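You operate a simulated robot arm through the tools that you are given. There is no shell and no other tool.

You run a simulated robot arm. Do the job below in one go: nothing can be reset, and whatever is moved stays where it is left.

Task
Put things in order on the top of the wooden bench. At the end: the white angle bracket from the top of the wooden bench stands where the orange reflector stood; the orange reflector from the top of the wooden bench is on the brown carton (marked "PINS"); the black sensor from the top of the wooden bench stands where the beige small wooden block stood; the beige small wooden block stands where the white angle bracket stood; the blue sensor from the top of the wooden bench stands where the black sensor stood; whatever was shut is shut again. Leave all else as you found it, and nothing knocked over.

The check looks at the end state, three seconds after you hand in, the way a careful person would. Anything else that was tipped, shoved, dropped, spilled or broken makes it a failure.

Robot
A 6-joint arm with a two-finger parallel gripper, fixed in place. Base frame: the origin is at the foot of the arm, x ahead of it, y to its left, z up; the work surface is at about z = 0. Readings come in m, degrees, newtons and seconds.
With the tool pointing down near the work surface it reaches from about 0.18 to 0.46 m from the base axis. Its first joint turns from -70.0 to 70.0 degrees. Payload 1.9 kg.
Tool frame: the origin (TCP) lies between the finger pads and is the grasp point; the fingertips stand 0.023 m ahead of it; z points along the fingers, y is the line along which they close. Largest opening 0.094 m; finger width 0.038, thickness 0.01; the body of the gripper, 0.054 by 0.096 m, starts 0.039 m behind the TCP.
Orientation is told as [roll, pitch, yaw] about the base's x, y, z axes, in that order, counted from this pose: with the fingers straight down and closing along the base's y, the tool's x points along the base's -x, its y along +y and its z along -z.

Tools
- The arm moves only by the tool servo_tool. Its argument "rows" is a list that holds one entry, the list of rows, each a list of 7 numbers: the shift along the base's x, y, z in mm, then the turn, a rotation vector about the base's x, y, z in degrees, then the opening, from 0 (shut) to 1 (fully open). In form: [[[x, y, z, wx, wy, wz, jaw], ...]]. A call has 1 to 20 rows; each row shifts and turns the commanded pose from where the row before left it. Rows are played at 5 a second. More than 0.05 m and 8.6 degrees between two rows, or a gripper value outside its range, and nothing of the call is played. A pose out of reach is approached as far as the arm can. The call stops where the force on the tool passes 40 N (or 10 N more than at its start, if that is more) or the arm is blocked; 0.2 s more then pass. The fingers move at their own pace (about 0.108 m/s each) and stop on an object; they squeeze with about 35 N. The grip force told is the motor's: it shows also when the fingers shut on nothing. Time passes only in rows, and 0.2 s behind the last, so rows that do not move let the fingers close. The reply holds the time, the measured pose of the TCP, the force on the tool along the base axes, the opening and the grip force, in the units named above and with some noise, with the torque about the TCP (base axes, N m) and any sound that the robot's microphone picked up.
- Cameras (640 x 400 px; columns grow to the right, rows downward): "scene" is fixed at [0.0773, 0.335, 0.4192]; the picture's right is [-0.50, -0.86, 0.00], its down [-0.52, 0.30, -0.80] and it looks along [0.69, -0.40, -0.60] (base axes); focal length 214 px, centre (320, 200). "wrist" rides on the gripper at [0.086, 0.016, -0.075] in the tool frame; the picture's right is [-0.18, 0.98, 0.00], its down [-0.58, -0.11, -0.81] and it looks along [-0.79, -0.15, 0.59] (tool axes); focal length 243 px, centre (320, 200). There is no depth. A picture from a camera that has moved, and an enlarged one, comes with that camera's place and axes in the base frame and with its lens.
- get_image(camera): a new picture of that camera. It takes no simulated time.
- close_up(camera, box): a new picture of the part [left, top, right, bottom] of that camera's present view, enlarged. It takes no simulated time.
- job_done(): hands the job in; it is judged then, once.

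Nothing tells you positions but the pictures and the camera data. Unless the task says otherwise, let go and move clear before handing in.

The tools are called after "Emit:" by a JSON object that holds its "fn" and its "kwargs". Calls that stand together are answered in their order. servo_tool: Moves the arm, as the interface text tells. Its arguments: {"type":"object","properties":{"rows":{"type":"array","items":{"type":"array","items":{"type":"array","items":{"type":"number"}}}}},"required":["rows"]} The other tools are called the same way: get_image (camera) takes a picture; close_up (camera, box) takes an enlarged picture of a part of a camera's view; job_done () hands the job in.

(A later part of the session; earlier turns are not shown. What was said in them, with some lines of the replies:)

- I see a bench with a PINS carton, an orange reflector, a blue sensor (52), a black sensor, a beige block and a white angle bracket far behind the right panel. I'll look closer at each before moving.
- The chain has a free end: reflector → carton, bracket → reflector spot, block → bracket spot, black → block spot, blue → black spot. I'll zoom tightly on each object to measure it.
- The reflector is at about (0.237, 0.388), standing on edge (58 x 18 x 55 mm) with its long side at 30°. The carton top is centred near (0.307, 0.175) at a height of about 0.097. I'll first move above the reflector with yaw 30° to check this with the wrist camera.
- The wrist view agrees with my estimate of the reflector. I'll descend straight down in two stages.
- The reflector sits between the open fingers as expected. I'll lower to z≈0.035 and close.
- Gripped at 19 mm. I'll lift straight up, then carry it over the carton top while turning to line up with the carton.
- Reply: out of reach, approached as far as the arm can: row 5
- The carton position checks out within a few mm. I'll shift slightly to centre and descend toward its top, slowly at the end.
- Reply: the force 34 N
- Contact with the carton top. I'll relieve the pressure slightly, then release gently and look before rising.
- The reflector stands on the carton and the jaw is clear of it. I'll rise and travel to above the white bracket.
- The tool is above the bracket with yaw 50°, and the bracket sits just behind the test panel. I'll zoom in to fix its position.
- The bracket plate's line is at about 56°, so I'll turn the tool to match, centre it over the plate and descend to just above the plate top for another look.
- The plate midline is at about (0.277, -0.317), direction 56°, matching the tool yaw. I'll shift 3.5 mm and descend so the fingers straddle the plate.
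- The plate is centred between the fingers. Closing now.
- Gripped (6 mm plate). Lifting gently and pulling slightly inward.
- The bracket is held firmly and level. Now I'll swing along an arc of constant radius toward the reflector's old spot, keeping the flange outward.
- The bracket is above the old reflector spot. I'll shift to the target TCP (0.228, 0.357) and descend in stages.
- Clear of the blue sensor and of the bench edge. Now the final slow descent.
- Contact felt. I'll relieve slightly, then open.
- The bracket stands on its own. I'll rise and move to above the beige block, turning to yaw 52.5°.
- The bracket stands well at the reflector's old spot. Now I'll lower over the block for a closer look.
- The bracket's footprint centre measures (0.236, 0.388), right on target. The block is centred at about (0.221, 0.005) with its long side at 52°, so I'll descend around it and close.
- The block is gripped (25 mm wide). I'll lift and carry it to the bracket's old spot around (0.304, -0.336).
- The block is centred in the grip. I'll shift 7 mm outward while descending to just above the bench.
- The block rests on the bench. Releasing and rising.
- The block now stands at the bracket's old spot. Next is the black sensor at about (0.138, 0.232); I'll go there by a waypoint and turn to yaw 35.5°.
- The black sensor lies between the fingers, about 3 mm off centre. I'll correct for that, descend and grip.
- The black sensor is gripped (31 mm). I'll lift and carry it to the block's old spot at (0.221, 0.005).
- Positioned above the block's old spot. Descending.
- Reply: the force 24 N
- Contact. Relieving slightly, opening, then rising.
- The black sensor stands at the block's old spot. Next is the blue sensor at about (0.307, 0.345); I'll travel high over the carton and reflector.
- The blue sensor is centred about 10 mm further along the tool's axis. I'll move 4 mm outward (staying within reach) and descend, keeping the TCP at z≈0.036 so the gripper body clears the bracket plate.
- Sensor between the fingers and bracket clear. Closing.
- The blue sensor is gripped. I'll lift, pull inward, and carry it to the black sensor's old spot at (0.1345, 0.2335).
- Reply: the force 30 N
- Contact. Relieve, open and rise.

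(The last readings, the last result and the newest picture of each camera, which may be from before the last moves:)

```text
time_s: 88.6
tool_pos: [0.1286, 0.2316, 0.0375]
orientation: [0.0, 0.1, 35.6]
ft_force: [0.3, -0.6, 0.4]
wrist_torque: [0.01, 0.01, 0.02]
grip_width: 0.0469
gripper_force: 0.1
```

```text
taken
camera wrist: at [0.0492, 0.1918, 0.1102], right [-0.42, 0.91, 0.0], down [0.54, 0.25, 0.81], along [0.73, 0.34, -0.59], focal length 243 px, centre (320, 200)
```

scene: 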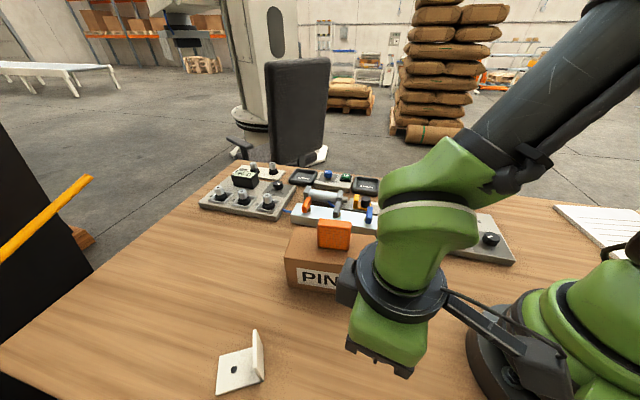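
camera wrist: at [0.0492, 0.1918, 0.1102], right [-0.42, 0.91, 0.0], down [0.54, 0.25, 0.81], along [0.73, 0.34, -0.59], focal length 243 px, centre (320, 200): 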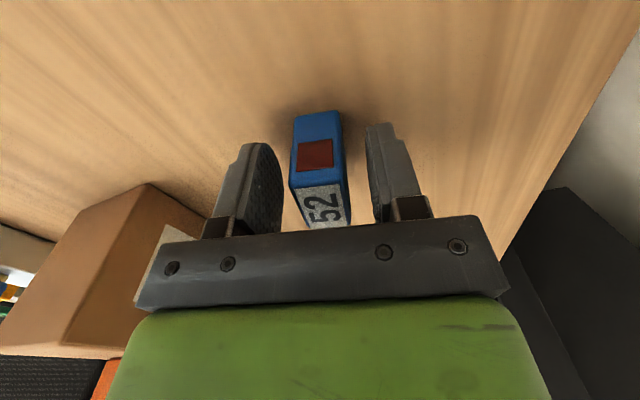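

The blue sensor stands. I'll rise clear and return near the start pose to inspect everything.

Emit:
{"fn": "servo_tool", "kwargs": {"rows": [[[0, 0, 12, 0, 0, 0, 0.55], [0, 0, 30, 0, 0, 0, 0.6], [0, 0, 45, 0, 0, 0, 0.7], [0, 0, 45, 0, 0, 0, 0.8], [0, 0, 45, 0, 0, 0, 1], [20, -18.5, 26, 0, 0, -5.9, 1], [20, -18.5, 26, 0, 0, -5.9, 1], [20, -18.5, 26, 0, 0, -5.9, 1], [20, -18.5, 26, 0, 0, -5.9, 1], [20, -18.5, 26, 0, 0, -5.9, 1], [20, -18.5, 26, 0, 0, -5.9, 1], [0, 0, 0, 0, 0, 0, 1]]]}}

Emit:
{"fn": "get_image", "kwargs": {"camera": "scene"}}

Emit:
{"fn": "get_image", "kwargs": {"camera": "wrist"}}

Emit:
{"fn": "close_up", "kwargs": {"camera": "scene", "box": [320, 330, 400, 400]}}

Emit:
{"fn": "close_up", "kwargs": {"camera": "scene", "box": [380, 240, 450, 290]}}

Emit:
{"fn": "close_up", "kwargs": {"camera": "scene", "box": [440, 180, 510, 230]}}

Emit:
{"fn": "close_up", "kwargs": {"camera": "scene", "box": [270, 210, 390, 300]}}

```text
time_s: 91.2
tool_pos: [0.2504, 0.1198, 0.3702]
orientation: [0.0, 0.0, 0.1]
ft_force: [0.4, -0.3, 0.4]
wrist_torque: [0.01, 0.01, -0.01]
grip_width: 0.094
gripper_force: 0.1
```

```text
taken
```

scene: 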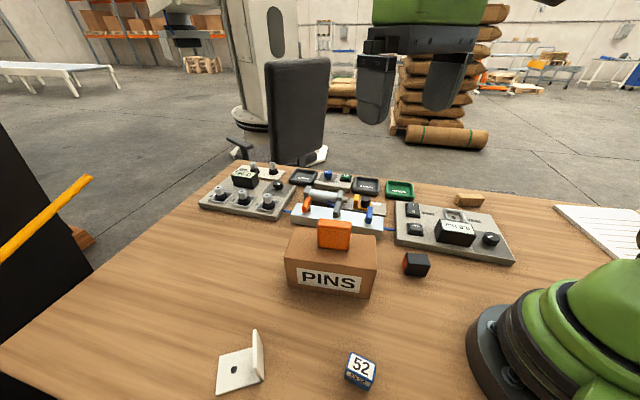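

```text
taken
camera wrist: at [0.1639, 0.1338, 0.4433], right [0.18, 0.98, 0.0], down [0.58, -0.11, 0.81], along [0.79, -0.15, -0.59], focal length 243 px, centre (320, 200)
```

wrist: 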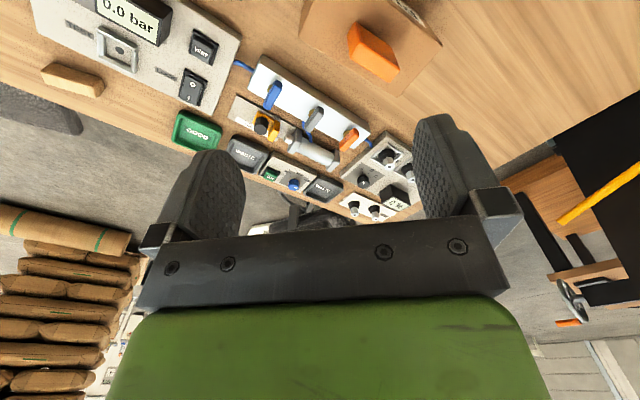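

```text
5.71 times, centred on (360, 365) of scene
camera zoom: at [0.0773, 0.335, 0.4192], right [-0.5, -0.86, 0.0], down [-0.52, 0.3, -0.8], along [0.69, -0.4, -0.6], focal length 1226 px, centre (91, -743)
```

zoom: 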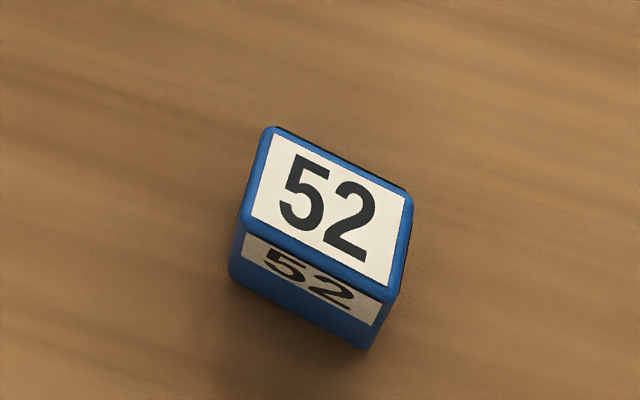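

```text
8.00 times, centred on (415, 265) of scene
camera zoom: at [0.0773, 0.335, 0.4192], right [-0.5, -0.86, 0.0], down [-0.52, 0.3, -0.8], along [0.69, -0.4, -0.6], focal length 1716 px, centre (-440, -320)
```

zoom: 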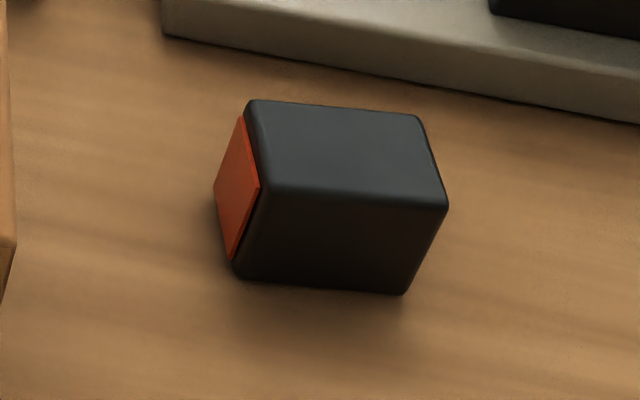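

```text
8.00 times, centred on (475, 205) of scene
camera zoom: at [0.0773, 0.335, 0.4192], right [-0.5, -0.86, 0.0], down [-0.52, 0.3, -0.8], along [0.69, -0.4, -0.6], focal length 1716 px, centre (-920, 160)
```

zoom: 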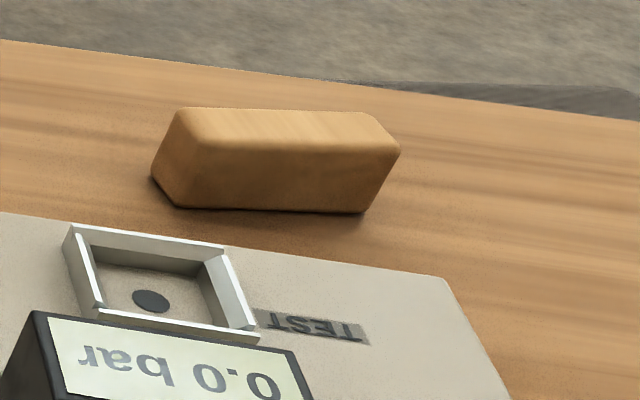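

```text
4.44 times, centred on (330, 255) of scene
camera zoom: at [0.0773, 0.335, 0.4192], right [-0.5, -0.86, 0.0], down [-0.52, 0.3, -0.8], along [0.69, -0.4, -0.6], focal length 953 px, centre (276, -44)
```

zoom: 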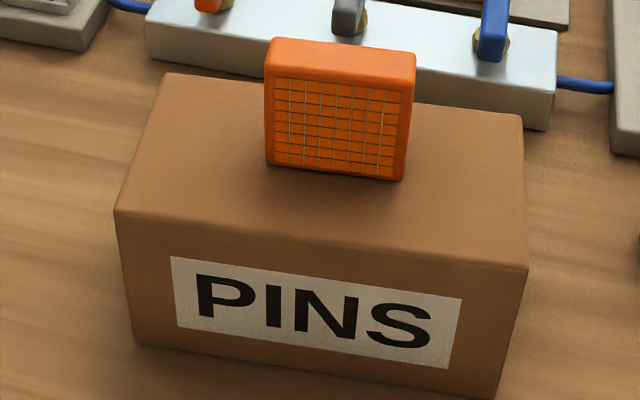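

All five items now stand where they should: the reflector on the carton, the bracket at the reflector's spot, the block at the bracket's spot, the black sensor at the block's spot and the blue sensor at the black's spot. Each is within about 5 mm of its target, nothing else has moved, and the arm is clear, so I'm handing in.

Emit:
{"fn": "job_done", "kwargs": {}}

```text
The job is handed in.
```

I handed the job in with all five items where you asked. Measured from the camera pictures, the four swapped ones are each within about 5 mm of the target spot:

| Item | Now stands | Measured offset |
|---|---|---|
| Orange reflector | upright on top of the "PINS" carton, near the middle | not measured |
| White angle bracket | where the reflector stood | about 1 mm |
| Beige wooden block | where the bracket stood | about 5 mm |
| Black sensor | where the block stood | about 2 mm |
| Blue sensor | where the black sensor stood | about 1–2 mm |

Everything is standing upright. I didn't open anything, so nothing needed shutting again. In the final pictures the carton hasn't shifted and the rest of the bench looks as it did at the start. The gripper is open and the arm is back near its starting position, clear of the bench.

I couldn't confirm the result of the check itself; the hand-in only returned an acknowledgement.
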